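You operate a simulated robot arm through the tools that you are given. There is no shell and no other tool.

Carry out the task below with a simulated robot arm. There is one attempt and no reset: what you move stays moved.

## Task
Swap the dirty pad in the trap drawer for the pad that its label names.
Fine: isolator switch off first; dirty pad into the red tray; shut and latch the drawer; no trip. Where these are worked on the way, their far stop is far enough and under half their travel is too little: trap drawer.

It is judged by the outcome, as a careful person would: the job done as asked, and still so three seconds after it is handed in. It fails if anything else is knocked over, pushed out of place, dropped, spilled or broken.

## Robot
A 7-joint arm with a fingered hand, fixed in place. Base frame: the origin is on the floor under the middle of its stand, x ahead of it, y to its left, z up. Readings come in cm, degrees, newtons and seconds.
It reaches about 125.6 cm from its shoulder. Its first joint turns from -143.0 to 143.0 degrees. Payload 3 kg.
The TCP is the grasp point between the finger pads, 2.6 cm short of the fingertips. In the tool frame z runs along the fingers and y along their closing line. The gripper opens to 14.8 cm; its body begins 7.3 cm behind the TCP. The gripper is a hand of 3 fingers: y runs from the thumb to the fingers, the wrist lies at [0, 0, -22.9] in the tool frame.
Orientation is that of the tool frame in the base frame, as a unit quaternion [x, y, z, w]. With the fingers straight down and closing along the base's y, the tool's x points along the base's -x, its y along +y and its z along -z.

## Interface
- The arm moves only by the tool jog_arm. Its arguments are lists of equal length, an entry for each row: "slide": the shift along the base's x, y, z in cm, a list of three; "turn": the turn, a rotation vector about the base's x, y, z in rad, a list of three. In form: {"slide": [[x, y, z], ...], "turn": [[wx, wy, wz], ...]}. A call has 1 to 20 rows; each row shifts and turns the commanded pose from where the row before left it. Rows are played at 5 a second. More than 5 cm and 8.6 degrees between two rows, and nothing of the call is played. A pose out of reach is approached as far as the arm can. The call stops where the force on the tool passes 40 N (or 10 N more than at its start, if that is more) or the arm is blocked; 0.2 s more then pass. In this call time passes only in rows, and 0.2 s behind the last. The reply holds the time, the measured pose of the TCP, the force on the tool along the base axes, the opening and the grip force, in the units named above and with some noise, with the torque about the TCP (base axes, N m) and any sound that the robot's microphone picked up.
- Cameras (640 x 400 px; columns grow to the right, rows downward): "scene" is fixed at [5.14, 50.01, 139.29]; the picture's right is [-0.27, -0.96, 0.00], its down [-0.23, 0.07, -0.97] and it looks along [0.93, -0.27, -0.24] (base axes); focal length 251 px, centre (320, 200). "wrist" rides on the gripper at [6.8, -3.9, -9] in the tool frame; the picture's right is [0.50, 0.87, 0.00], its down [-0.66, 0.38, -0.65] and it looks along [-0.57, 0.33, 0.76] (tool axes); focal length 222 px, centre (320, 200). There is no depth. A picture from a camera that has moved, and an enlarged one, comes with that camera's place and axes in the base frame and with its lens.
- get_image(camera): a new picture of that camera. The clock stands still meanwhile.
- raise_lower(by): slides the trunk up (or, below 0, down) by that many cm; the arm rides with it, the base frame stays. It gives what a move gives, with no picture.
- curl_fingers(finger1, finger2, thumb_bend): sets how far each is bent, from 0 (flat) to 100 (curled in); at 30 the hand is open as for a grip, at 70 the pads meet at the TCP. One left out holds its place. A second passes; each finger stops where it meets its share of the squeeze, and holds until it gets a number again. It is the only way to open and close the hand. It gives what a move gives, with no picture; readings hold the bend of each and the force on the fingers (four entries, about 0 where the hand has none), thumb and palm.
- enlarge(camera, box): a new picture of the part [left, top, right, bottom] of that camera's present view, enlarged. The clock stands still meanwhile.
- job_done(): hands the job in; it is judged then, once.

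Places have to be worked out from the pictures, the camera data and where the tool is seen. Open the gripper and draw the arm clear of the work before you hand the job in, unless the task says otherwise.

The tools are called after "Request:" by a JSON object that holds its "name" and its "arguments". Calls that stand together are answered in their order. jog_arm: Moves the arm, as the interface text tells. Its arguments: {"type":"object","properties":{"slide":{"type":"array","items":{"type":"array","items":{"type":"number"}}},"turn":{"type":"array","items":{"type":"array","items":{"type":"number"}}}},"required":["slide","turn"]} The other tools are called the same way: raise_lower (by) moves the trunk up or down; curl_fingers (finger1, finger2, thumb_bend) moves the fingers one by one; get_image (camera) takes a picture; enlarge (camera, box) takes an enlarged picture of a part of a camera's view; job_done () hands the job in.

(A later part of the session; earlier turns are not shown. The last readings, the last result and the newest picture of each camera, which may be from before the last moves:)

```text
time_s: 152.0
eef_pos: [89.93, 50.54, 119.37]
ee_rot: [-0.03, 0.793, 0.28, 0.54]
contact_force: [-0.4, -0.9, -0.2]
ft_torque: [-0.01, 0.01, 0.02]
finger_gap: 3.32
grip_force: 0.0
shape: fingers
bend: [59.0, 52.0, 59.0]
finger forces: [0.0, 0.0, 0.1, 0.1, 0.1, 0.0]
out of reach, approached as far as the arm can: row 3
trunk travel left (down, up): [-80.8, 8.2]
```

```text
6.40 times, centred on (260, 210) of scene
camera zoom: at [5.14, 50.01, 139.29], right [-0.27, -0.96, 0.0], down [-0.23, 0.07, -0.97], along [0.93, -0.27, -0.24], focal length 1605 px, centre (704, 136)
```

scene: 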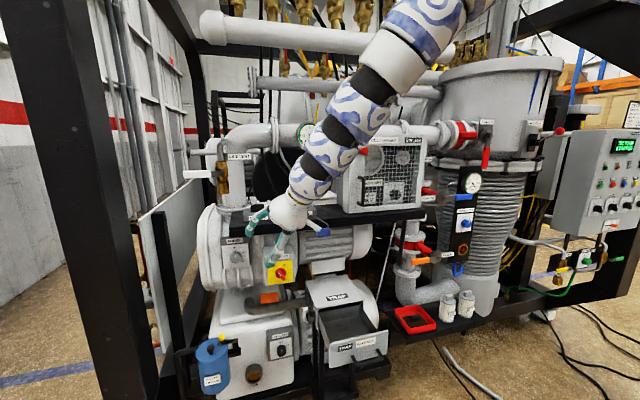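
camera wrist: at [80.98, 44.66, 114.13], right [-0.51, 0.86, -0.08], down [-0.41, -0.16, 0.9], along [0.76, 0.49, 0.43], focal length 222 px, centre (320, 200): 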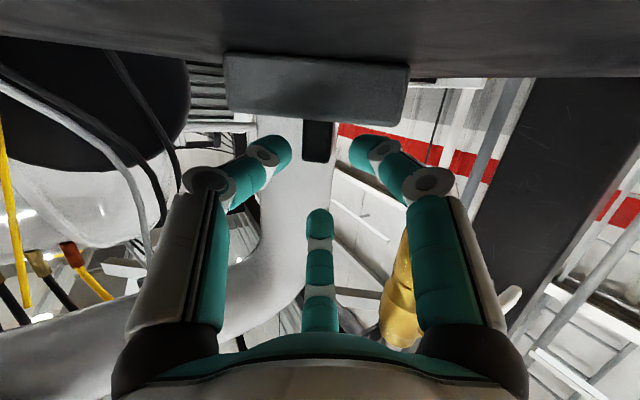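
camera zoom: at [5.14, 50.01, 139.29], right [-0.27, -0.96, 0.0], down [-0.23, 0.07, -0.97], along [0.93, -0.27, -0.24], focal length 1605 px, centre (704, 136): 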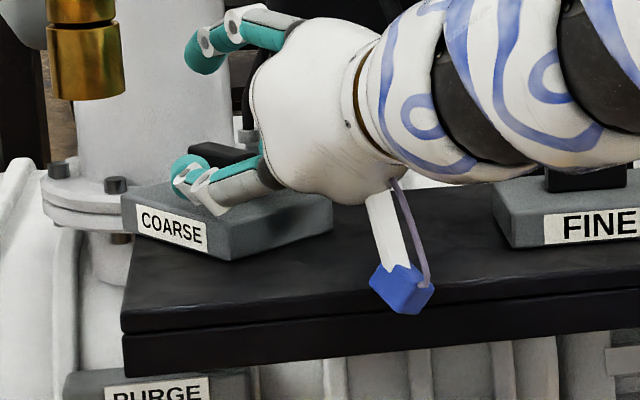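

The fingertips overlap the bar by roughly 2 cm. I close all three moderately: side fingers on its flanks, the third over the top.

Request:
{"name": "curl_fingers", "arguments": {"finger1": 69, "finger2": 69, "thumb_bend": 69}}

Request:
{"name": "get_image", "arguments": {"camera": "wrist"}}

Request:
{"name": "enlarge", "arguments": {"camera": "scene", "box": [210, 180, 310, 240]}}

```text
time_s: 153.0
eef_pos: [89.99, 50.54, 119.34]
ee_rot: [-0.03, 0.793, 0.281, 0.54]
contact_force: [-0.9, 0.0, 0.5]
ft_torque: [0.02, 0.01, -0.02]
finger_gap: 0.27
grip_force: 0.1
shape: fingers
bend: [69.0, 69.0, 69.0]
finger forces: [0.5, 0.0, 0.1, 0.0, 0.0, 0.1]
trunk travel left (down, up): [-80.8, 8.2]
```

```text
taken
camera wrist: at [80.98, 44.65, 114.16], right [-0.51, 0.86, -0.08], down [-0.41, -0.16, 0.9], along [0.76, 0.49, 0.43], focal length 222 px, centre (320, 200)
```

wrist: 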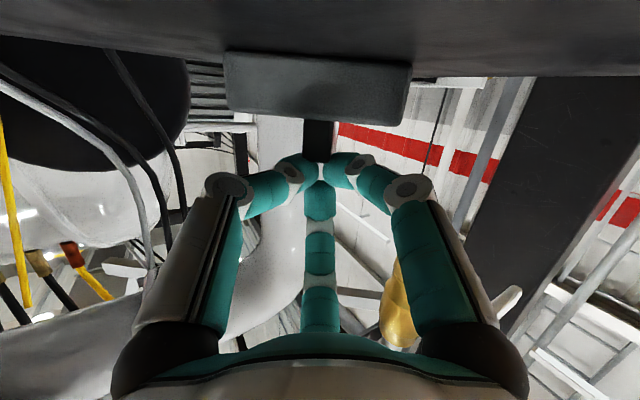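

```text
6.40 times, centred on (260, 210) of scene
camera zoom: at [5.14, 50.01, 139.29], right [-0.27, -0.96, 0.0], down [-0.23, 0.07, -0.97], along [0.93, -0.27, -0.24], focal length 1605 px, centre (704, 136)
```

zoom: 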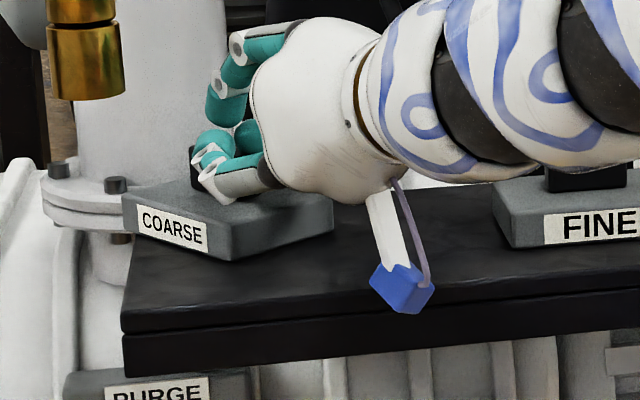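

The fingers closed just above the bar: the hand must be ~0.9 cm lower. I reopen and lower in small steps watching the force (the camera bracket is close to the shelf).

Request:
{"name": "curl_fingers", "arguments": {"finger1": 59, "finger2": 56, "thumb_bend": 59}}

Request:
{"name": "jog_arm", "arguments": {"slide": [[-0.15, -0.1, -0.3], [0, 0, -0.3], [0, 0, -0.3]], "turn": [[0, 0, 0], [0, 0, 0], [0, 0, 0]]}}

Request:
{"name": "enlarge", "arguments": {"camera": "wrist", "box": [220, 40, 420, 220]}}

Request:
{"name": "enlarge", "arguments": {"camera": "scene", "box": [220, 180, 300, 230]}}

```text
time_s: 154.0
eef_pos: [90.0, 50.55, 119.35]
ee_rot: [-0.031, 0.793, 0.282, 0.54]
contact_force: [-0.6, 0.3, -0.1]
ft_torque: [0.03, 0.01, 0.01]
finger_gap: 3.23
grip_force: 0.0
shape: fingers
bend: [59.0, 56.0, 59.0]
finger forces: [0.1, 0.1, 0.1, 0.0, 0.0, 0.0]
trunk travel left (down, up): [-80.8, 8.2]
```

```text
time_s: 154.8
eef_pos: [89.86, 50.61, 118.67]
ee_rot: [-0.029, 0.793, 0.28, 0.541]
contact_force: [-0.3, 0.6, 0.6]
ft_torque: [-0.01, -0.04, -0.04]
finger_gap: 3.23
grip_force: 0.0
shape: fingers
bend: [59.0, 56.0, 59.0]
finger forces: [0.1, 0.0, 0.0, 0.0, 0.1, 0.1]
trunk travel left (down, up): [-80.8, 8.2]
```

```text
2.22 times, centred on (320, 130) of wrist
camera zoom: at [80.8, 44.74, 113.35], right [-0.51, 0.86, -0.08], down [-0.41, -0.16, 0.9], along [0.75, 0.49, 0.43], focal length 494 px, centre (320, 356)
```

zoom: 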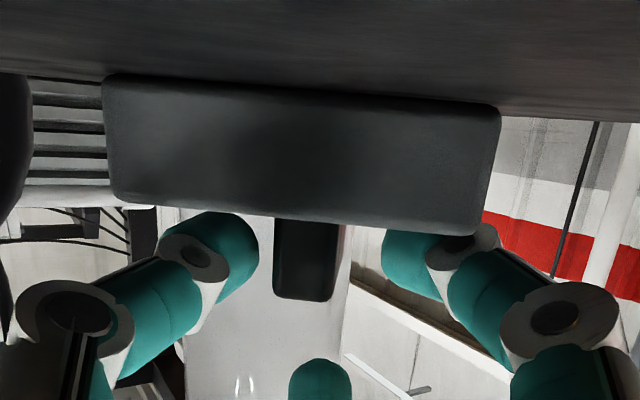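

```text
8.00 times, centred on (260, 205) of scene
camera zoom: at [5.14, 50.01, 139.29], right [-0.27, -0.96, 0.0], down [-0.23, 0.07, -0.97], along [0.93, -0.27, -0.24], focal length 2007 px, centre (800, 160)
```

zoom: 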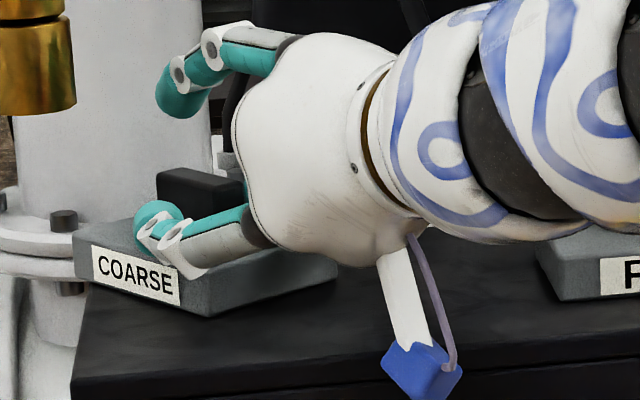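

No contact; now the side fingers overlap the bar's height. I close on it again.

Request:
{"name": "curl_fingers", "arguments": {"finger1": 68, "finger2": 70, "thumb_bend": 68}}

Request:
{"name": "enlarge", "arguments": {"camera": "wrist", "box": [220, 40, 420, 220]}}

Request:
{"name": "enlarge", "arguments": {"camera": "scene", "box": [220, 180, 300, 230]}}

```text
time_s: 155.8
eef_pos: [89.83, 50.63, 118.52]
ee_rot: [-0.03, 0.793, 0.281, 0.54]
contact_force: [-1.3, 0.7, -0.2]
ft_torque: [0.02, 0.08, -0.17]
finger_gap: 1.35
grip_force: 2.6
shape: fingers
bend: [65.0, 70.0, 66.0]
finger forces: [2.9, 0.0, 0.0, 0.0, 2.8, 0.0]
trunk travel left (down, up): [-80.8, 8.2]
```

```text
2.22 times, centred on (320, 130) of wrist
camera zoom: at [80.8, 44.7, 113.26], right [-0.51, 0.86, -0.08], down [-0.41, -0.16, 0.9], along [0.76, 0.49, 0.43], focal length 494 px, centre (320, 356)
```

zoom: 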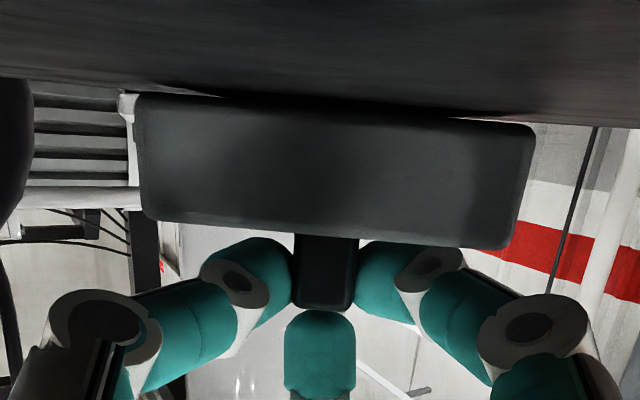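

```text
8.00 times, centred on (260, 205) of scene
camera zoom: at [5.14, 50.01, 139.29], right [-0.27, -0.96, 0.0], down [-0.23, 0.07, -0.97], along [0.93, -0.27, -0.24], focal length 2007 px, centre (800, 160)
```

zoom: 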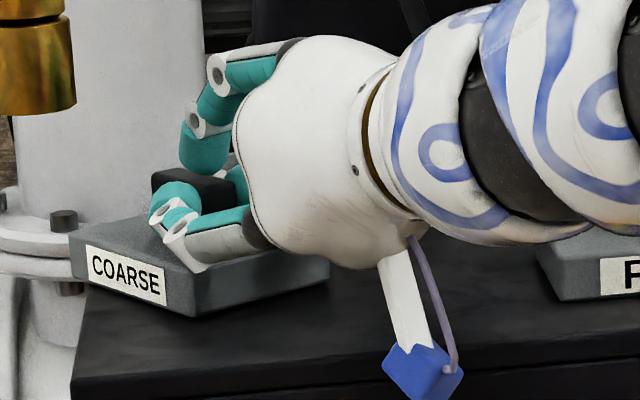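

The bar is now pinched by thumb and finger 1 with finger 2 resting on top. I draw it back gently toward the robot and check that the pad follows.

Request:
{"name": "jog_arm", "arguments": {"slide": [[-0.45, -0.25, 0.02], [-0.45, -0.25, 0.02], [-0.45, -0.25, 0.02], [-0.45, -0.25, 0]], "turn": [[0, 0, 0], [0, 0, 0], [0, 0, 0], [0, 0, 0]]}}

Request:
{"name": "enlarge", "arguments": {"camera": "scene", "box": [220, 180, 300, 230]}}

```text
time_s: 156.8
eef_pos: [88.0, 49.67, 118.68]
ee_rot: [-0.03, 0.793, 0.281, 0.54]
contact_force: [-0.3, -0.5, 0.8]
ft_torque: [-0.02, 0.02, -0.02]
finger_gap: 1.35
grip_force: 2.5
shape: fingers
bend: [65.0, 70.0, 66.0]
finger forces: [2.8, 0.1, 0.0, 0.0, 2.7, 0.1]
trunk travel left (down, up): [-80.8, 8.2]
```

```text
8.00 times, centred on (260, 205) of scene
camera zoom: at [5.14, 50.01, 139.29], right [-0.27, -0.96, 0.0], down [-0.23, 0.07, -0.97], along [0.93, -0.27, -0.24], focal length 2007 px, centre (800, 160)
```

zoom: 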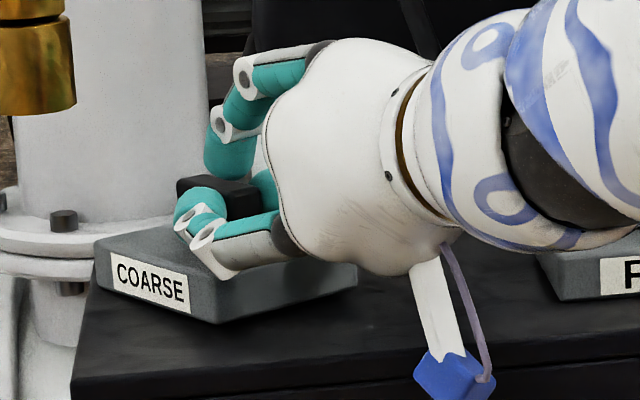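

The pad follows. I keep drawing it toward the front of the shelf and slightly right, staying clear of the FINE pad.

Request:
{"name": "jog_arm", "arguments": {"slide": [[-0.55, -0.45, 0], [-0.55, -0.45, 0], [-0.55, -0.45, 0], [-0.55, -0.45, 0], [-0.55, -0.45, 0], [-0.55, -0.45, 0]], "turn": [[0, 0, 0], [0, 0, 0], [0, 0, 0], [0, 0, 0], [0, 0, 0], [0, 0, 0]]}}

Request:
{"name": "enlarge", "arguments": {"camera": "scene", "box": [220, 180, 320, 240]}}

```text
time_s: 158.2
eef_pos: [84.6, 46.79, 118.66]
ee_rot: [-0.03, 0.793, 0.28, 0.54]
contact_force: [-0.3, 1.2, -0.2]
ft_torque: [0.01, 0.04, 0.02]
finger_gap: 1.35
grip_force: 2.8
shape: fingers
bend: [65.0, 70.0, 66.0]
finger forces: [2.8, 0.0, 0.1, 0.0, 2.7, 0.0]
trunk travel left (down, up): [-80.8, 8.2]
```

```text
6.40 times, centred on (270, 210) of scene
camera zoom: at [5.14, 50.01, 139.29], right [-0.27, -0.96, 0.0], down [-0.23, 0.07, -0.97], along [0.93, -0.27, -0.24], focal length 1605 px, centre (640, 136)
```

zoom: 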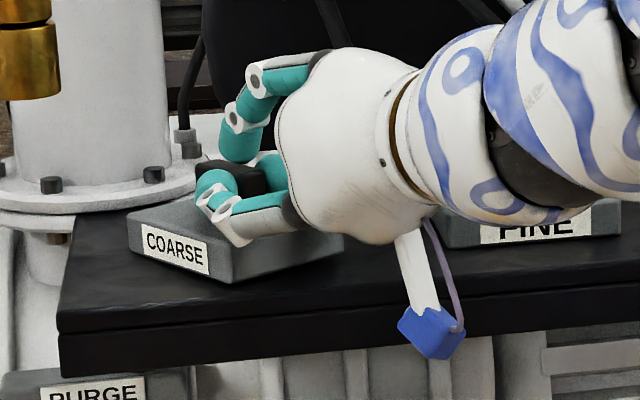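

Request:
{"name": "jog_arm", "arguments": {"slide": [[-0.5, -0.45, 0], [-0.5, -0.45, 0], [-0.5, -0.45, 0], [-0.5, -0.45, 0], [-0.5, -0.45, 0], [-0.5, -0.45, 0]], "turn": [[0, 0, 0], [0, 0, 0], [0, 0, 0], [0, 0, 0], [0, 0, 0], [0, 0, 0]]}}

Request:
{"name": "enlarge", "arguments": {"camera": "scene", "box": [220, 180, 320, 240]}}

Request:
{"name": "enlarge", "arguments": {"camera": "wrist", "box": [160, 0, 480, 240]}}

```text
time_s: 159.6
eef_pos: [81.62, 44.23, 118.64]
ee_rot: [-0.029, 0.793, 0.28, 0.54]
contact_force: [-1.4, 0.3, -1.7]
ft_torque: [-0.02, 0.02, -0.02]
finger_gap: 1.35
grip_force: 2.8
shape: fingers
bend: [65.0, 70.0, 66.0]
finger forces: [2.7, 0.1, 0.1, 0.1, 2.8, 0.1]
trunk travel left (down, up): [-80.8, 8.2]
```

```text
6.40 times, centred on (270, 210) of scene
camera zoom: at [5.14, 50.01, 139.29], right [-0.27, -0.96, 0.0], down [-0.23, 0.07, -0.97], along [0.93, -0.27, -0.24], focal length 1605 px, centre (640, 136)
```

zoom: 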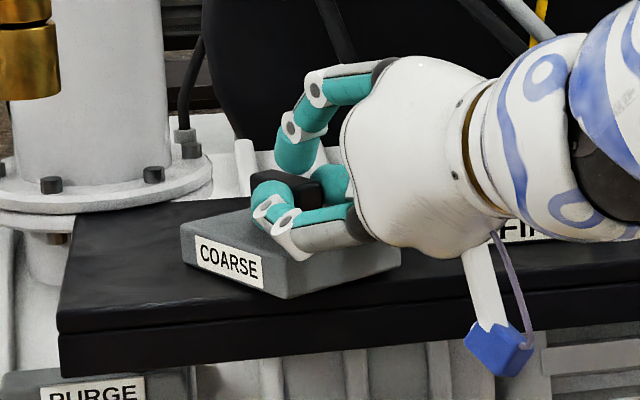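

```text
1.67 times, centred on (320, 120) of wrist
camera zoom: at [72.68, 38.37, 113.48], right [-0.51, 0.86, -0.08], down [-0.41, -0.16, 0.9], along [0.76, 0.49, 0.43], focal length 370 px, centre (320, 333)
```

zoom: 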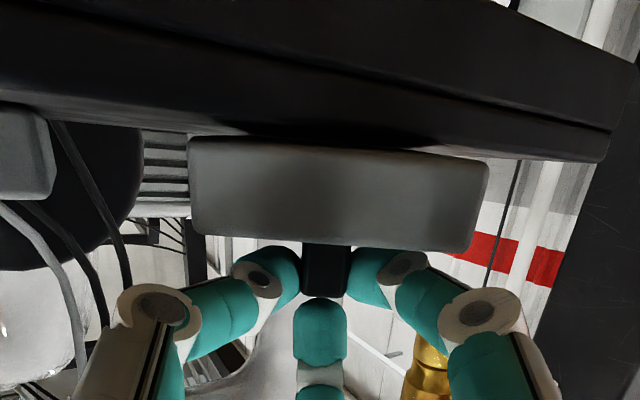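

The pad is now near the shelf's front. I bring it a bit further front/right (its weight stays on the shelf), so that it can be regrasped nearly upright.

Request:
{"name": "jog_arm", "arguments": {"slide": [[-0.4, -0.55, 0], [-0.4, -0.55, 0], [-0.4, -0.55, 0], [-0.4, -0.55, 0], [-0.4, -0.5, 0]], "turn": [[0, 0, 0], [0, 0, 0], [0, 0, 0], [0, 0, 0], [0, 0, 0]]}}

Request:
{"name": "enlarge", "arguments": {"camera": "scene", "box": [220, 180, 320, 240]}}

```text
time_s: 160.8
eef_pos: [79.74, 41.59, 118.72]
ee_rot: [-0.03, 0.793, 0.28, 0.54]
contact_force: [0.1, 0.6, -2.2]
ft_torque: [-0.02, 0.01, 0.01]
finger_gap: 1.37
grip_force: 2.8
shape: fingers
bend: [65.0, 70.0, 66.0]
finger forces: [2.8, 0.0, 0.1, 0.1, 2.7, 0.1]
trunk travel left (down, up): [-80.8, 8.2]
```

```text
6.40 times, centred on (270, 210) of scene
camera zoom: at [5.14, 50.01, 139.29], right [-0.27, -0.96, 0.0], down [-0.23, 0.07, -0.97], along [0.93, -0.27, -0.24], focal length 1605 px, centre (640, 136)
```

zoom: 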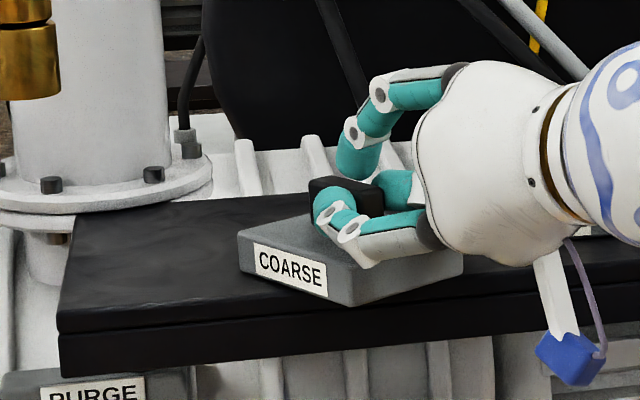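

The pad is practically carried by the grip (−2 N). I set it down by lowering slightly, release, and back off upward to regrasp from above.

Request:
{"name": "jog_arm", "arguments": {"slide": [[0, 0, -0.15], [0, 0, -0.1]], "turn": [[0, 0, 0], [0, 0, 0]]}}

Request:
{"name": "curl_fingers", "arguments": {"finger1": 56, "finger2": 50, "thumb_bend": 56}}

Request:
{"name": "jog_arm", "arguments": {"slide": [[-0.8, -0.45, 0.3], [-0.8, -0.45, 0.6], [-1, -0.5, 1], [-1, -0.5, 1.5]], "turn": [[0, 0, 0], [0, 0, 0], [0, 0, 0], [0, 0, 0]]}}

Request:
{"name": "enlarge", "arguments": {"camera": "scene", "box": [220, 160, 340, 240]}}

Request:
{"name": "get_image", "arguments": {"camera": "wrist"}}

```text
time_s: 161.4
eef_pos: [79.68, 41.41, 118.42]
ee_rot: [-0.03, 0.793, 0.281, 0.54]
contact_force: [0.5, -0.3, 1.3]
ft_torque: [0.02, -0.04, 0.01]
finger_gap: 1.32
grip_force: 3.1
shape: fingers
bend: [65.0, 70.0, 67.0]
finger forces: [3.0, 0.0, 0.1, 0.0, 3.4, 0.1]
trunk travel left (down, up): [-80.8, 8.2]
```

```text
time_s: 162.4
eef_pos: [79.73, 41.35, 118.36]
ee_rot: [-0.03, 0.793, 0.281, 0.54]
contact_force: [0.3, -0.1, 0.7]
ft_torque: [0.03, 0.03, 0.02]
finger_gap: 4.16
grip_force: 0.7
shape: fingers
bend: [57.0, 50.0, 56.0]
finger forces: [0.6, 0.1, 0.1, 0.1, 0.0, 0.0]
trunk travel left (down, up): [-80.8, 8.2]
```

```text
time_s: 163.4
eef_pos: [78.57, 42.04, 119.72]
ee_rot: [-0.029, 0.794, 0.281, 0.539]
contact_force: [0.0, -0.4, 0.4]
ft_torque: [0.01, 0.0, 0.02]
finger_gap: 4.19
grip_force: 0.1
shape: fingers
bend: [56.0, 50.0, 56.0]
finger forces: [0.0, 0.0, 0.0, 0.0, 0.0, 0.1]
out of reach, approached as far as the arm can: row 2, 3, 4
trunk travel left (down, up): [-80.8, 8.2]
```

```text
5.00 times, centred on (280, 200) of scene
camera zoom: at [5.14, 50.01, 139.29], right [-0.27, -0.96, 0.0], down [-0.23, 0.07, -0.97], along [0.93, -0.27, -0.24], focal length 1254 px, centre (520, 200)
```

zoom: 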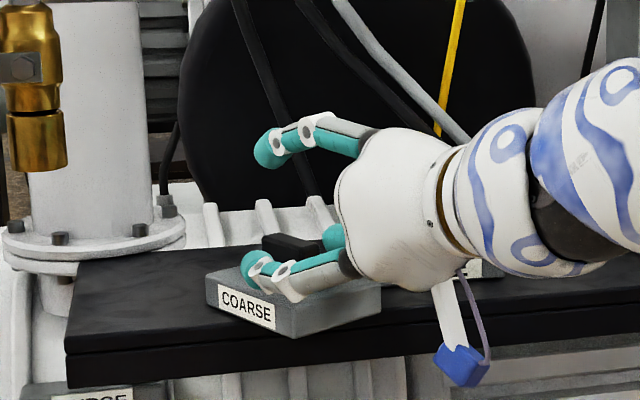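

```text
taken
camera wrist: at [69.52, 36.08, 114.51], right [-0.51, 0.86, -0.08], down [-0.41, -0.16, 0.9], along [0.76, 0.49, 0.43], focal length 222 px, centre (320, 200)
```

wrist: 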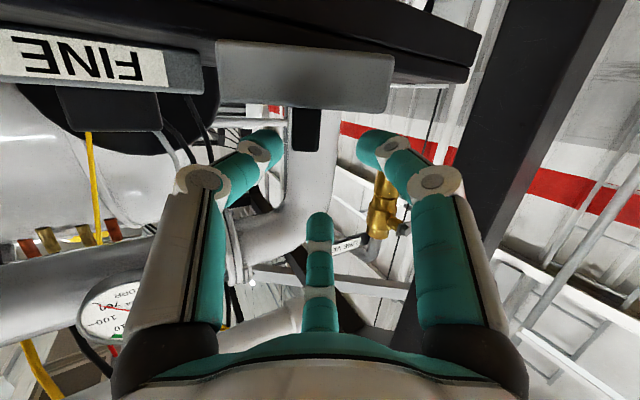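

Backing straight off meets the wrist-bend limit; reducing the tilt relieves it. I rise while tilting the hand downward.

Request:
{"name": "jog_arm", "arguments": {"slide": [[-0.3, -0.2, 1.2], [-0.3, -0.2, 1.2], [-0.3, -0.2, 1.2], [-0.3, -0.2, 1]], "turn": [[-0.05, 0.087, 0], [-0.05, 0.087, 0], [-0.05, 0.087, 0], [-0.05, 0.087, 0]]}}

Request:
{"name": "enlarge", "arguments": {"camera": "scene", "box": [200, 60, 400, 240]}}

Request:
{"name": "get_image", "arguments": {"camera": "wrist"}}

```text
time_s: 164.4
eef_pos: [80.4, 44.56, 118.88]
ee_rot: [-0.034, 0.899, 0.202, 0.388]
contact_force: [0.8, 0.1, 0.8]
ft_torque: [-0.01, -0.01, 0.01]
finger_gap: 4.19
grip_force: 0.8
shape: fingers
bend: [56.0, 50.0, 56.0]
finger forces: [0.1, 0.0, 0.0, 0.0, 1.2, 0.0]
out of reach, approached as far as the arm can: row 1, 2, 3, 4
trunk travel left (down, up): [-80.8, 8.2]
```

```text
2.22 times, centred on (300, 150) of scene
camera zoom: at [5.14, 50.01, 139.29], right [-0.27, -0.96, 0.0], down [-0.23, 0.07, -0.97], along [0.93, -0.27, -0.24], focal length 557 px, centre (364, 311)
```

zoom: 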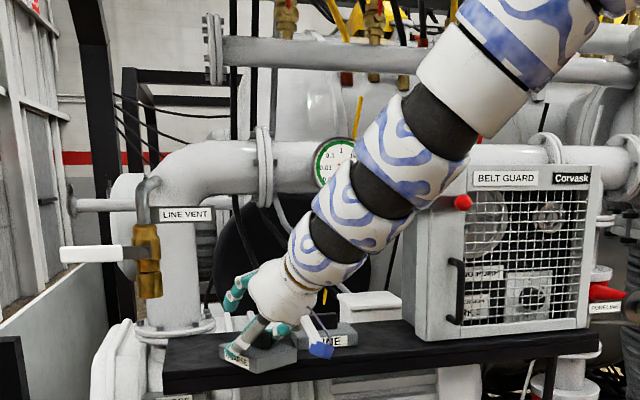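

```text
taken
camera wrist: at [70.45, 38.05, 118.22], right [-0.54, 0.84, -0.07], down [-0.07, 0.03, 1.0], along [0.84, 0.54, 0.05], focal length 222 px, centre (320, 200)
```

wrist: 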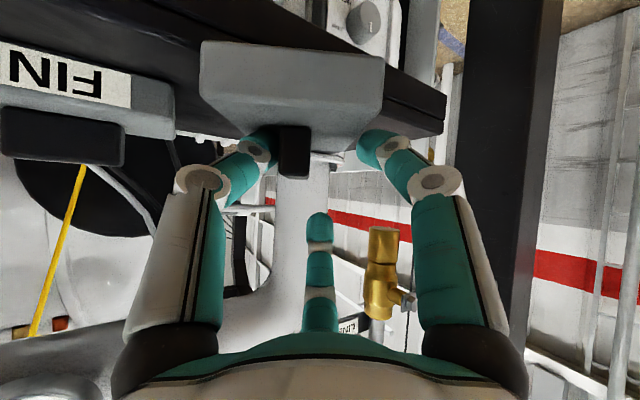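

The arm slipped back to the straight-wrist posture and stayed low beside the bar. Yawing the hand right increases the wrist bend, so I do that while rising.

Request:
{"name": "jog_arm", "arguments": {"slide": [[0, 0, 0.5], [0, 0, 0.6], [-0.2, 0, 0.8], [-0.3, 0, 0.8]], "turn": [[0, -0.04, -0.09], [0, -0.04, -0.09], [0, -0.02, -0.1], [0, 0, -0.1]]}}

Request:
{"name": "get_image", "arguments": {"camera": "wrist"}}

Request:
{"name": "enlarge", "arguments": {"camera": "scene", "box": [220, 160, 340, 240]}}

```text
time_s: 165.4
eef_pos: [79.97, 44.5, 121.61]
ee_rot: [0.126, 0.868, 0.118, 0.466]
contact_force: [0.3, 0.2, 0.2]
ft_torque: [0.03, 0.02, 0.0]
finger_gap: 4.22
grip_force: 0.1
shape: fingers
bend: [56.0, 50.0, 56.0]
finger forces: [0.0, 0.0, 0.0, 0.0, 0.1, 0.1]
trunk travel left (down, up): [-80.8, 8.2]
```

```text
taken
camera wrist: at [68.47, 42.19, 119.99], right [-0.17, 0.98, -0.11], down [-0.16, 0.08, 0.98], along [0.97, 0.19, 0.14], focal length 222 px, centre (320, 200)
```

wrist: 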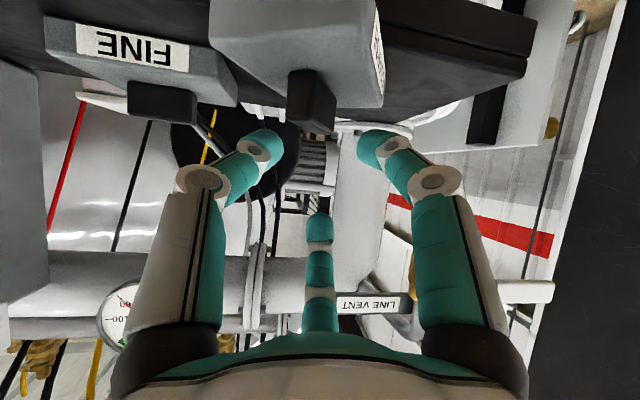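

```text
5.00 times, centred on (280, 200) of scene
camera zoom: at [5.14, 50.01, 139.29], right [-0.27, -0.96, 0.0], down [-0.23, 0.07, -0.97], along [0.93, -0.27, -0.24], focal length 1254 px, centre (520, 200)
```

zoom: 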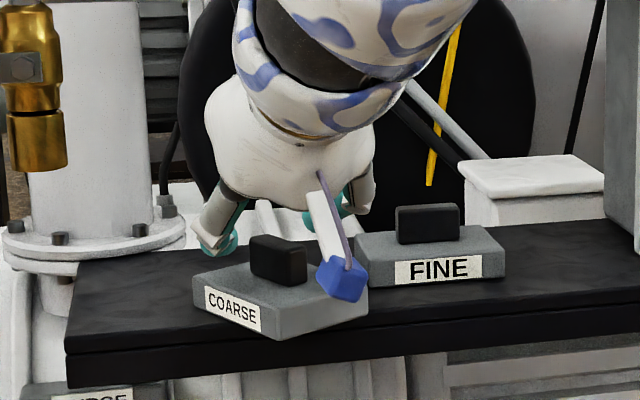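

Free again, and the pad stands clear at the shelf's front. I back off and repeat the manoeuvre that gave the good posture: yaw right, then bring the hand upright.

Request:
{"name": "jog_arm", "arguments": {"slide": [[-2.5, 0, 0.5], [-2.5, 0, 0.3], [-2.5, 0, 0], [-2.5, 0, 0], [-2.5, 0, -0.5], [-2.5, -0.5, -1]], "turn": [[0, 0, -0.1], [0, 0, -0.1], [0, 0, -0.1], [0, 0, -0.1], [0, 0, -0.1], [0, 0, -0.08]]}}

Request:
{"name": "jog_arm", "arguments": {"slide": [[0, 0, 0], [0, 0, 0], [0, 0, 0], [0, 0, 0], [0, 0, 0]], "turn": [[0.046, 0.089, 0], [0.046, 0.089, 0], [0.046, 0.089, 0], [0.046, 0.089, 0], [0.046, 0.089, 0]]}}

Request:
{"name": "enlarge", "arguments": {"camera": "scene", "box": [140, 0, 540, 250]}}

```text
time_s: 166.8
eef_pos: [64.99, 44.18, 120.53]
ee_rot: [0.366, 0.797, -0.019, 0.48]
contact_force: [-0.5, 0.0, -0.3]
ft_torque: [0.0, 0.03, 0.05]
finger_gap: 4.25
grip_force: 0.1
shape: fingers
bend: [56.0, 50.0, 56.0]
finger forces: [0.1, 0.0, 0.1, 0.1, 0.0, 0.0]
trunk travel left (down, up): [-80.8, 8.2]
```

```text
time_s: 168.0
eef_pos: [65.26, 44.09, 120.86]
ee_rot: [0.406, 0.88, -0.007, 0.246]
contact_force: [-0.2, 0.2, -1.0]
ft_torque: [-0.01, -0.01, -0.03]
finger_gap: 4.22
grip_force: 0.1
shape: fingers
bend: [56.0, 50.0, 56.0]
finger forces: [0.1, 0.0, 0.1, 0.0, 0.1, 0.1]
trunk travel left (down, up): [-80.8, 8.2]
```

```text
1.60 times, centred on (340, 125) of scene
camera zoom: at [5.14, 50.01, 139.29], right [-0.27, -0.96, 0.0], down [-0.23, 0.07, -0.97], along [0.93, -0.27, -0.24], focal length 401 px, centre (288, 320)
```

zoom: 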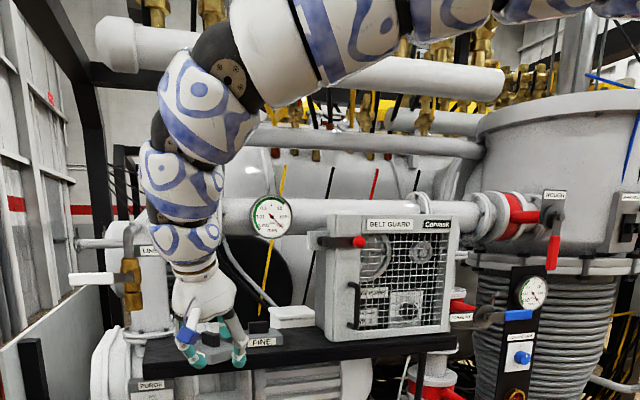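

The good posture is back. I look at the pad from here to measure its grip's pose.

Request:
{"name": "get_image", "arguments": {"camera": "wrist"}}

Request:
{"name": "enlarge", "arguments": {"camera": "scene", "box": [230, 180, 310, 230]}}

```text
taken
camera wrist: at [54.85, 48.25, 125.01], right [0.35, 0.94, -0.06], down [0.35, -0.07, 0.93], along [0.87, -0.35, -0.35], focal length 222 px, centre (320, 200)
```

wrist: 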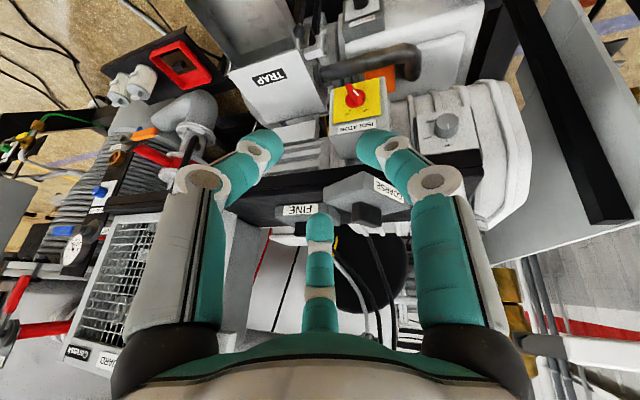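

```text
8.00 times, centred on (270, 205) of scene
camera zoom: at [5.14, 50.01, 139.29], right [-0.27, -0.96, 0.0], down [-0.23, 0.07, -0.97], along [0.93, -0.27, -0.24], focal length 2007 px, centre (720, 160)
```

zoom: 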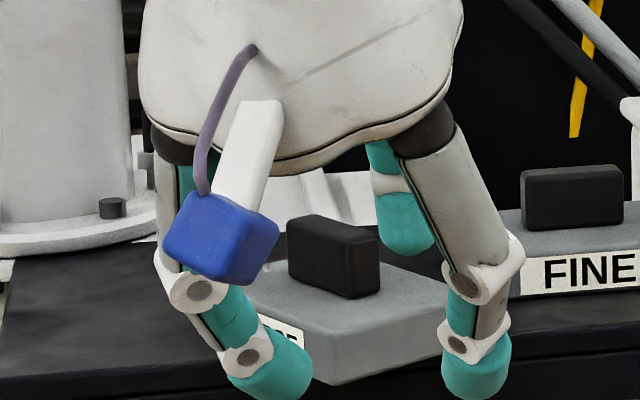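

Request:
{"name": "enlarge", "arguments": {"camera": "wrist", "box": [270, 150, 430, 260]}}

```text
3.64 times, centred on (350, 205) of wrist
camera zoom: at [54.85, 48.25, 125.01], right [0.35, 0.94, -0.06], down [0.35, -0.07, 0.93], along [0.87, -0.35, -0.35], focal length 808 px, centre (211, 182)
```

zoom: 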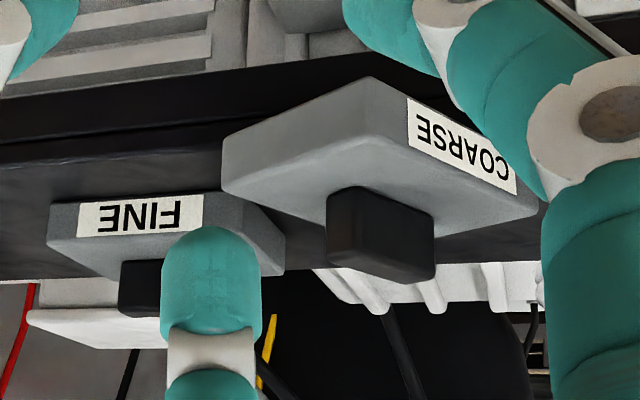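

Pad measured: grip centre (83.6, 43.5), axis at ~30°, top ≈117.5, standing well on the shelf. I turn the hand so finger 1 will come to the bar's far end and thumb/finger 2 to its flanks, at ~31° tilt, moving outward.

Request:
{"name": "jog_arm", "arguments": {"slide": [[1.2, -0.3, 0.6], [1.2, -0.3, 0.6], [1.2, -0.3, 0.6], [1.2, -0.3, 0.6], [1.2, -0.3, 0.6], [1.2, -0.3, 0.6]], "turn": [[0.0145, -0.0077, 0.1245], [0.0145, -0.0077, 0.1245], [0.0145, -0.0077, 0.1245], [0.0145, -0.0077, 0.1245], [0.0145, -0.0077, 0.1245], [0.0145, -0.0077, 0.1245]]}}

Request:
{"name": "get_image", "arguments": {"camera": "wrist"}}

Request:
{"name": "enlarge", "arguments": {"camera": "scene", "box": [140, 0, 540, 250]}}

```text
time_s: 169.4
eef_pos: [70.24, 43.98, 120.27]
ee_rot: [0.24, 0.935, 0.072, 0.249]
contact_force: [0.1, -0.1, 0.7]
ft_torque: [-0.02, 0.03, -0.04]
finger_gap: 4.28
grip_force: 0.1
shape: fingers
bend: [56.0, 50.0, 56.0]
finger forces: [0.1, 0.1, 0.0, 0.0, 0.1, 0.0]
out of reach, approached as far as the arm can: row 3, 4, 5, 6
trunk travel left (down, up): [-80.8, 8.2]
```

```text
taken
camera wrist: at [59.08, 43.7, 124.11], right [-0.02, 1.0, 0.0], down [0.33, 0.0, 0.95], along [0.94, 0.02, -0.33], focal length 222 px, centre (320, 200)
```

wrist: 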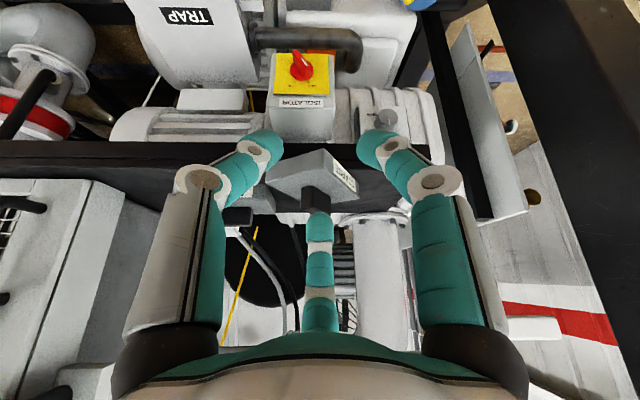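

```text
1.60 times, centred on (340, 125) of scene
camera zoom: at [5.14, 50.01, 139.29], right [-0.27, -0.96, 0.0], down [-0.23, 0.07, -0.97], along [0.93, -0.27, -0.24], focal length 401 px, centre (288, 320)
```

zoom: 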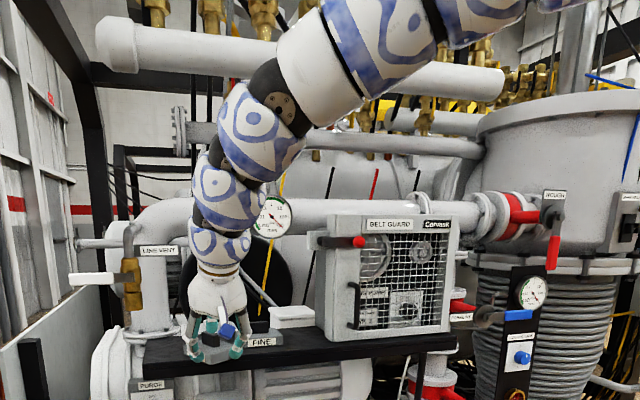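

The yaw stops at about −29° here; farther out more was possible. I move outward and up with this orientation.

Request:
{"name": "jog_arm", "arguments": {"slide": [[1.5, 0, 1], [1.5, 0, 1], [1.5, 0, 1], [1.5, 0, 0.5]], "turn": [[0, 0, -0.03], [0, 0, -0.03], [0, 0, 0], [0, 0, 0]]}}

Request:
{"name": "enlarge", "arguments": {"camera": "scene", "box": [140, 0, 540, 250]}}

```text
time_s: 170.4
eef_pos: [76.17, 44.02, 123.86]
ee_rot: [0.267, 0.928, 0.065, 0.251]
contact_force: [-0.4, -0.3, -0.6]
ft_torque: [0.05, 0.04, -0.02]
finger_gap: 4.21
grip_force: 0.1
shape: fingers
bend: [56.0, 50.0, 56.0]
finger forces: [0.0, 0.0, 0.0, 0.0, 0.0, 0.0]
trunk travel left (down, up): [-80.8, 8.2]
```

```text
1.60 times, centred on (340, 125) of scene
camera zoom: at [5.14, 50.01, 139.29], right [-0.27, -0.96, 0.0], down [-0.23, 0.07, -0.97], along [0.93, -0.27, -0.24], focal length 401 px, centre (288, 320)
```

zoom: 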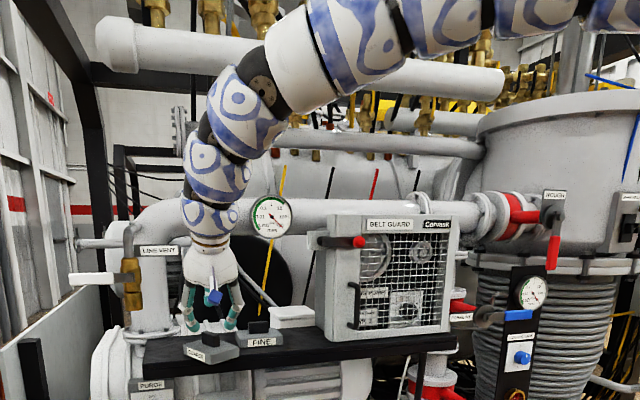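

No limits here. I try yawing further toward the bar's axis at this larger radius.

Request:
{"name": "jog_arm", "arguments": {"slide": [[0.8, 0, 0.3], [0.8, 0, 0.2], [0.8, -0.1, 0], [0.8, -0.1, 0]], "turn": [[0, 0, 0.12], [0, 0, 0.12], [0, 0, 0.12], [0, 0, 0.12]]}}

Request:
{"name": "get_image", "arguments": {"camera": "wrist"}}

```text
time_s: 171.4
eef_pos: [71.71, 43.8, 116.84]
ee_rot: [0.11, 0.953, 0.112, 0.258]
contact_force: [-0.9, -0.2, -1.2]
ft_torque: [-0.02, 0.02, 0.0]
finger_gap: 4.22
grip_force: 0.0
shape: fingers
bend: [56.0, 50.0, 56.0]
finger forces: [0.0, 0.0, 0.1, 0.1, 0.0, 0.0]
out of reach, approached as far as the arm can: row 1, 2, 3, 4
trunk travel left (down, up): [-80.8, 8.2]
```

```text
taken
camera wrist: at [60.78, 40.51, 120.2], right [-0.29, 0.96, 0.0], down [0.27, 0.08, 0.96], along [0.92, 0.28, -0.28], focal length 222 px, centre (320, 200)
```

wrist: 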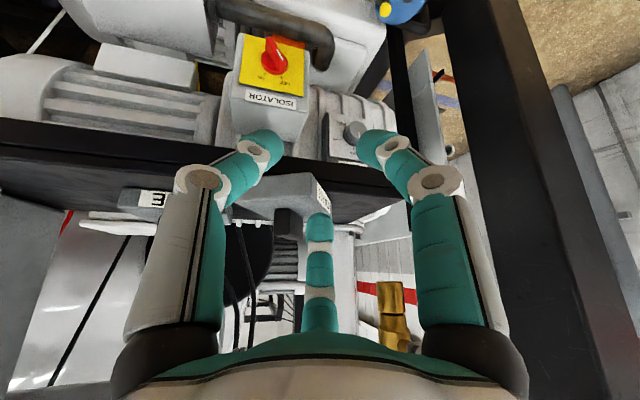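

Yaw beyond about −30° is not available, so I keep −33°: finger 2 will meet the bar's left flank, thumb its near-right, finger 1 its far end. I restore that orientation with 35° tilt and rise.

Request:
{"name": "jog_arm", "arguments": {"slide": [[0.8, 0, 2], [0.8, 0, 2], [0.8, 0, 2]], "turn": [[0.0115, -0.012, -0.113], [0.0115, -0.012, -0.113], [0.0115, -0.012, -0.113]]}}

Request:
{"name": "jog_arm", "arguments": {"slide": [[1.2, 0, 0.3], [1.2, 0, 0.3], [1.2, 0, 0]], "turn": [[0, 0, 0], [0, 0, 0], [0, 0, 0]]}}

Request:
{"name": "get_image", "arguments": {"camera": "wrist"}}

Request:
{"name": "enlarge", "arguments": {"camera": "scene", "box": [230, 160, 330, 240]}}

```text
time_s: 172.2
eef_pos: [74.39, 43.79, 123.0]
ee_rot: [0.273, 0.914, 0.084, 0.29]
contact_force: [0.0, 0.6, -0.8]
ft_torque: [-0.01, 0.0, 0.0]
finger_gap: 4.28
grip_force: 0.2
shape: fingers
bend: [56.0, 50.0, 56.0]
finger forces: [0.0, 0.1, 0.1, 0.0, 0.0, 0.1]
trunk travel left (down, up): [-80.8, 8.2]
```

```text
time_s: 173.0
eef_pos: [78.06, 43.92, 123.59]
ee_rot: [0.273, 0.914, 0.085, 0.289]
contact_force: [-0.3, -0.5, 0.3]
ft_torque: [0.02, 0.04, 0.02]
finger_gap: 4.23
grip_force: 0.1
shape: fingers
bend: [56.0, 50.0, 56.0]
finger forces: [0.0, 0.0, 0.1, 0.0, 0.1, 0.1]
trunk travel left (down, up): [-80.8, 8.2]
```

```text
taken
camera wrist: at [66.47, 44.29, 126.39], right [0.05, 1.0, 0.03], down [0.24, -0.04, 0.97], along [0.97, -0.04, -0.25], focal length 222 px, centre (320, 200)
```

wrist: 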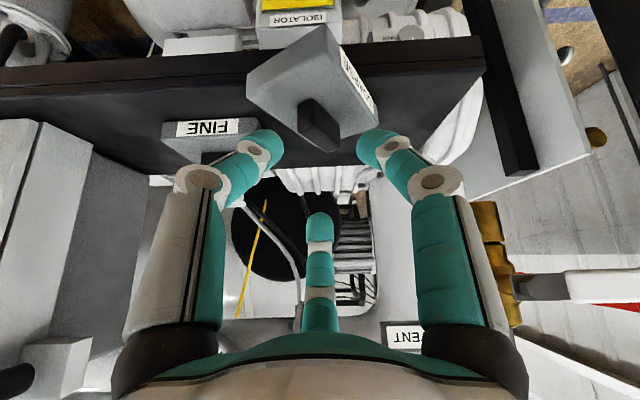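

```text
5.00 times, centred on (280, 200) of scene
camera zoom: at [5.14, 50.01, 139.29], right [-0.27, -0.96, 0.0], down [-0.23, 0.07, -0.97], along [0.93, -0.27, -0.24], focal length 1254 px, centre (520, 200)
```

zoom: 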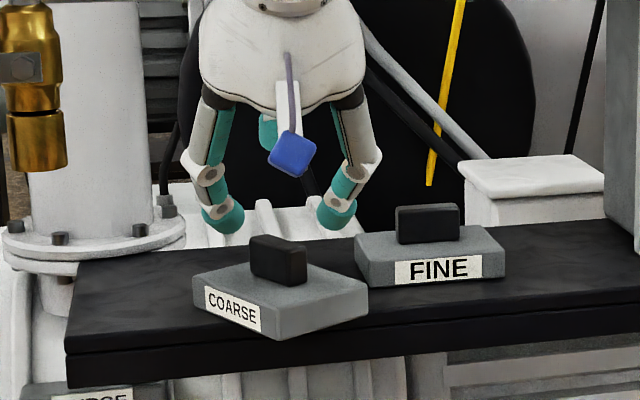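

Request:
{"name": "enlarge", "arguments": {"camera": "wrist", "box": [230, 20, 400, 180]}}

```text
2.50 times, centred on (315, 100) of wrist
camera zoom: at [66.47, 44.29, 126.39], right [0.05, 1.0, 0.03], down [0.24, -0.04, 0.97], along [0.97, -0.04, -0.25], focal length 555 px, centre (332, 450)
```

zoom: 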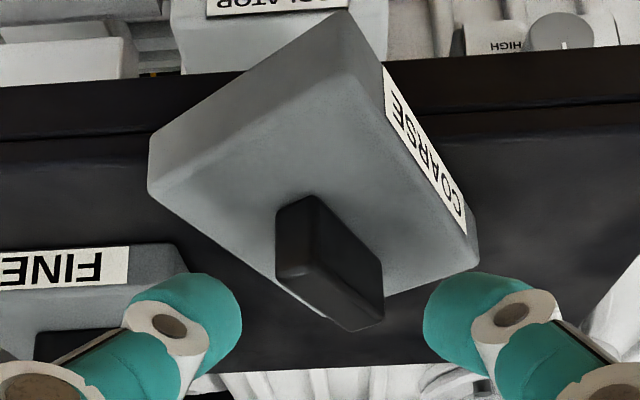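

From this close view the pad's corners give a centre at (81.9, 43.9) with its long axis at ~27°. I open the fingers evenly and come down along the finger direction over the grip.

Request:
{"name": "curl_fingers", "arguments": {"finger1": 51, "finger2": 51, "thumb_bend": 51}}

Request:
{"name": "jog_arm", "arguments": {"slide": [[0.5, 0, -0.9], [0.5, 0, -0.9], [0.5, 0, -0.8]], "turn": [[0, 0, 0], [0, 0, 0], [0, 0, 0]]}}

Request:
{"name": "enlarge", "arguments": {"camera": "wrist", "box": [220, 60, 420, 220]}}

Request:
{"name": "enlarge", "arguments": {"camera": "scene", "box": [230, 180, 310, 230]}}

```text
time_s: 174.0
eef_pos: [77.91, 43.78, 123.75]
ee_rot: [0.273, 0.914, 0.085, 0.288]
contact_force: [-0.1, -0.5, 0.7]
ft_torque: [0.01, 0.02, 0.0]
finger_gap: 5.82
grip_force: 0.1
shape: fingers
bend: [51.0, 51.0, 51.0]
finger forces: [0.0, 0.0, 0.1, 0.0, 0.0, 0.1]
trunk travel left (down, up): [-80.8, 8.2]
```

```text
time_s: 174.8
eef_pos: [79.38, 43.92, 120.86]
ee_rot: [0.273, 0.914, 0.085, 0.288]
contact_force: [-1.2, 0.0, 0.4]
ft_torque: [0.0, -0.01, 0.02]
finger_gap: 5.86
grip_force: 0.1
shape: fingers
bend: [51.0, 51.0, 51.0]
finger forces: [0.1, 0.1, 0.0, 0.1, 0.0, 0.0]
trunk travel left (down, up): [-80.8, 8.2]
```

```text
2.50 times, centred on (320, 140) of wrist
camera zoom: at [67.83, 44.17, 123.73], right [0.05, 1.0, 0.03], down [0.24, -0.04, 0.97], along [0.97, -0.04, -0.25], focal length 555 px, centre (320, 350)
```

zoom: 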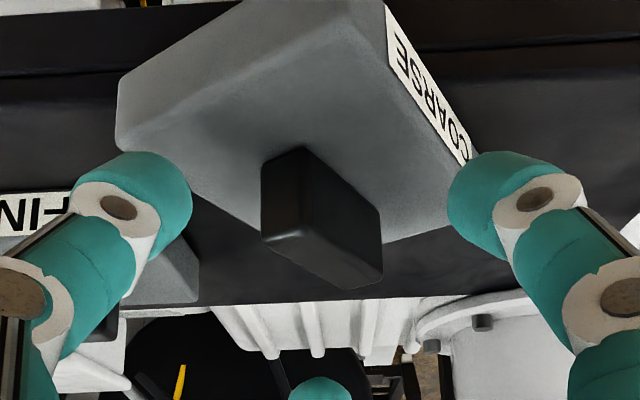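

```text
8.00 times, centred on (270, 205) of scene
camera zoom: at [5.14, 50.01, 139.29], right [-0.27, -0.96, 0.0], down [-0.23, 0.07, -0.97], along [0.93, -0.27, -0.24], focal length 2007 px, centre (720, 160)
```

zoom: 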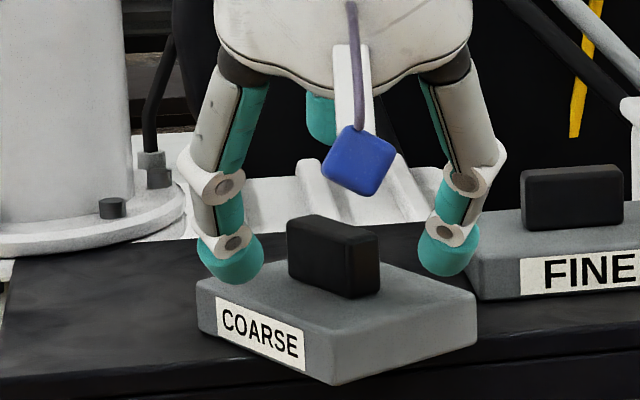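

Aligned: thumb and finger 1 flank the bar, finger 2 is at its far end. Last 1.1 cm in, then I close evenly in stages.

Request:
{"name": "jog_arm", "arguments": {"slide": [[0.5, 0, -0.55], [0.5, 0, -0.5]], "turn": [[0, 0, 0], [0, 0, 0]]}}

Request:
{"name": "curl_fingers", "arguments": {"finger1": 62, "finger2": 62, "thumb_bend": 62}}

Request:
{"name": "enlarge", "arguments": {"camera": "wrist", "box": [220, 60, 420, 220]}}

Request:
{"name": "enlarge", "arguments": {"camera": "scene", "box": [230, 180, 310, 230]}}

```text
time_s: 175.4
eef_pos: [80.28, 43.86, 119.83]
ee_rot: [0.272, 0.914, 0.085, 0.289]
contact_force: [0.2, 0.8, -0.5]
ft_torque: [-0.01, 0.01, 0.0]
finger_gap: 5.84
grip_force: 0.1
shape: fingers
bend: [51.0, 51.0, 51.0]
finger forces: [0.1, 0.1, 0.1, 0.0, 0.0, 0.0]
trunk travel left (down, up): [-80.8, 8.2]
```

```text
time_s: 176.4
eef_pos: [80.26, 43.84, 119.79]
ee_rot: [0.273, 0.914, 0.084, 0.288]
contact_force: [0.1, -0.7, 0.5]
ft_torque: [-0.02, 0.01, 0.04]
finger_gap: 2.38
grip_force: 0.2
shape: fingers
bend: [62.0, 62.0, 62.0]
finger forces: [0.0, 0.0, 0.0, 0.0, 0.0, 0.1]
trunk travel left (down, up): [-80.8, 8.2]
```

```text
2.50 times, centred on (320, 140) of wrist
camera zoom: at [68.79, 44.21, 122.67], right [0.05, 1.0, 0.03], down [0.24, -0.04, 0.97], along [0.97, -0.04, -0.25], focal length 555 px, centre (320, 350)
```

zoom: 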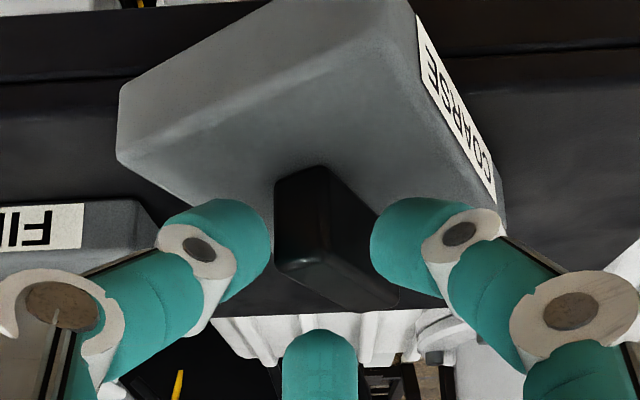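

```text
8.00 times, centred on (270, 205) of scene
camera zoom: at [5.14, 50.01, 139.29], right [-0.27, -0.96, 0.0], down [-0.23, 0.07, -0.97], along [0.93, -0.27, -0.24], focal length 2007 px, centre (720, 160)
```

zoom: 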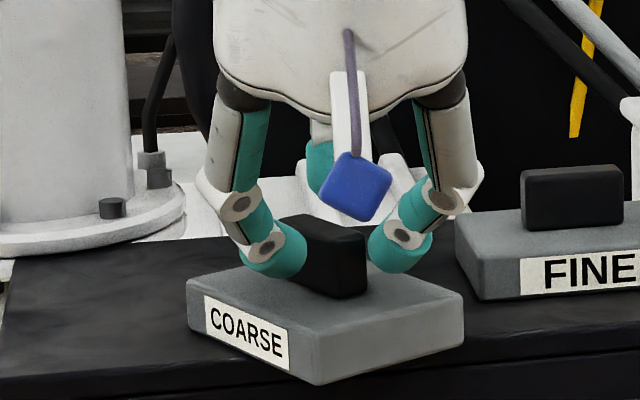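

The bar sits between the fingers but they can go ~0.6 cm deeper now that they're narrower. I lower along the finger direction and close further.

Request:
{"name": "jog_arm", "arguments": {"slide": [[0.2, 0, -0.3], [0.2, 0, -0.3]], "turn": [[0, 0, 0], [0, 0, 0]]}}

Request:
{"name": "curl_fingers", "arguments": {"finger1": 68, "finger2": 70, "thumb_bend": 68}}

Request:
{"name": "enlarge", "arguments": {"camera": "wrist", "box": [220, 60, 420, 220]}}

Request:
{"name": "enlarge", "arguments": {"camera": "scene", "box": [230, 180, 310, 230]}}

```text
time_s: 177.0
eef_pos: [80.7, 43.77, 119.11]
ee_rot: [0.273, 0.914, 0.085, 0.287]
contact_force: [-0.3, 0.0, -0.5]
ft_torque: [0.01, 0.03, 0.05]
finger_gap: 2.4
grip_force: 0.0
shape: fingers
bend: [62.0, 62.0, 62.0]
finger forces: [0.0, 0.0, 0.1, 0.0, 0.3, 0.0]
trunk travel left (down, up): [-80.8, 8.2]
```

```text
time_s: 178.0
eef_pos: [80.72, 43.72, 119.13]
ee_rot: [0.273, 0.914, 0.085, 0.288]
contact_force: [0.3, 0.2, 0.3]
ft_torque: [0.02, 0.0, 0.1]
finger_gap: 1.63
grip_force: 5.0
shape: fingers
bend: [63.0, 66.0, 66.0]
finger forces: [4.6, 2.3, 0.0, 0.1, 2.9, 0.0]
trunk travel left (down, up): [-80.8, 8.2]
```

```text
2.50 times, centred on (320, 140) of wrist
camera zoom: at [69.14, 44.19, 122.01], right [0.05, 1.0, 0.03], down [0.24, -0.04, 0.97], along [0.97, -0.04, -0.25], focal length 555 px, centre (320, 350)
```

zoom: 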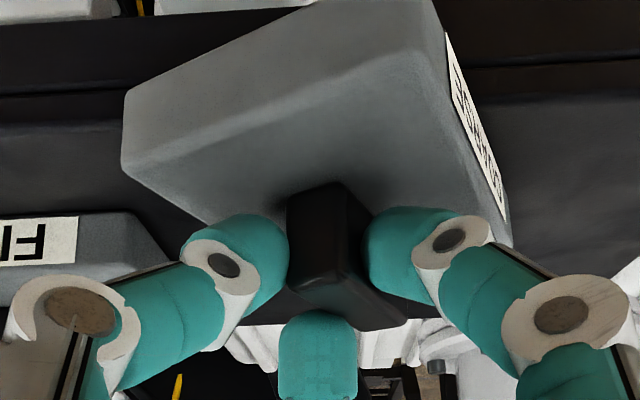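

```text
8.00 times, centred on (270, 205) of scene
camera zoom: at [5.14, 50.01, 139.29], right [-0.27, -0.96, 0.0], down [-0.23, 0.07, -0.97], along [0.93, -0.27, -0.24], focal length 2007 px, centre (720, 160)
```

zoom: 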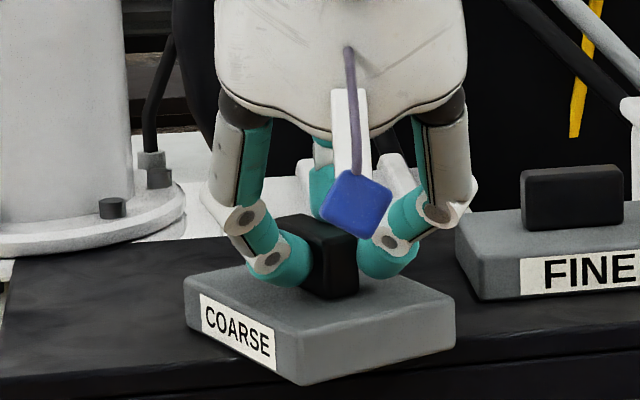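

All three fingers hold the grip now (4.6/2.3/2.9 N). I tighten slightly and lift 1.2 cm as a test.

Request:
{"name": "curl_fingers", "arguments": {"finger1": 70, "finger2": 73, "thumb_bend": 71}}

Request:
{"name": "jog_arm", "arguments": {"slide": [[-0.2, 0, 0.4], [-0.2, 0, 0.4], [-0.2, 0, 0.4]], "turn": [[0, 0, 0], [0, 0, 0], [0, 0, 0]]}}

Request:
{"name": "enlarge", "arguments": {"camera": "scene", "box": [230, 180, 310, 230]}}

```text
time_s: 179.0
eef_pos: [80.74, 43.76, 119.0]
ee_rot: [0.273, 0.914, 0.086, 0.288]
contact_force: [0.6, 0.1, -0.3]
ft_torque: [0.03, -0.01, 0.02]
finger_gap: 1.45
grip_force: 7.3
shape: fingers
bend: [63.0, 71.0, 68.0]
finger forces: [6.9, 4.3, 0.0, 0.1, 4.1, 0.0]
trunk travel left (down, up): [-80.8, 8.2]
```

```text
time_s: 179.8
eef_pos: [80.01, 43.81, 120.43]
ee_rot: [0.273, 0.914, 0.086, 0.288]
contact_force: [-0.9, 0.1, -1.8]
ft_torque: [0.01, 0.0, -0.01]
finger_gap: 1.43
grip_force: 6.8
shape: fingers
bend: [63.0, 71.0, 68.0]
finger forces: [6.5, 3.7, 0.0, 0.0, 3.5, 0.0]
trunk travel left (down, up): [-80.8, 8.2]
```

```text
8.00 times, centred on (270, 205) of scene
camera zoom: at [5.14, 50.01, 139.29], right [-0.27, -0.96, 0.0], down [-0.23, 0.07, -0.97], along [0.93, -0.27, -0.24], focal length 2007 px, centre (720, 160)
```

zoom: 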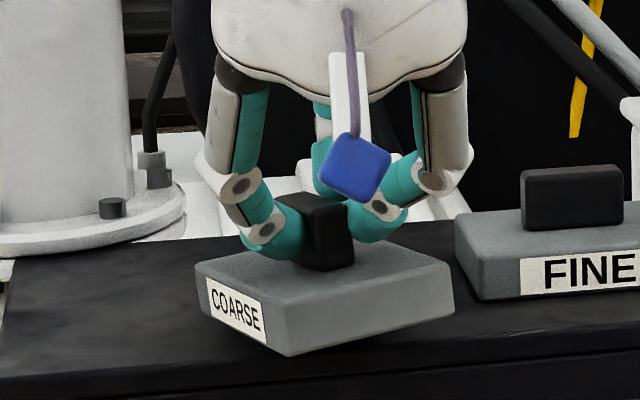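

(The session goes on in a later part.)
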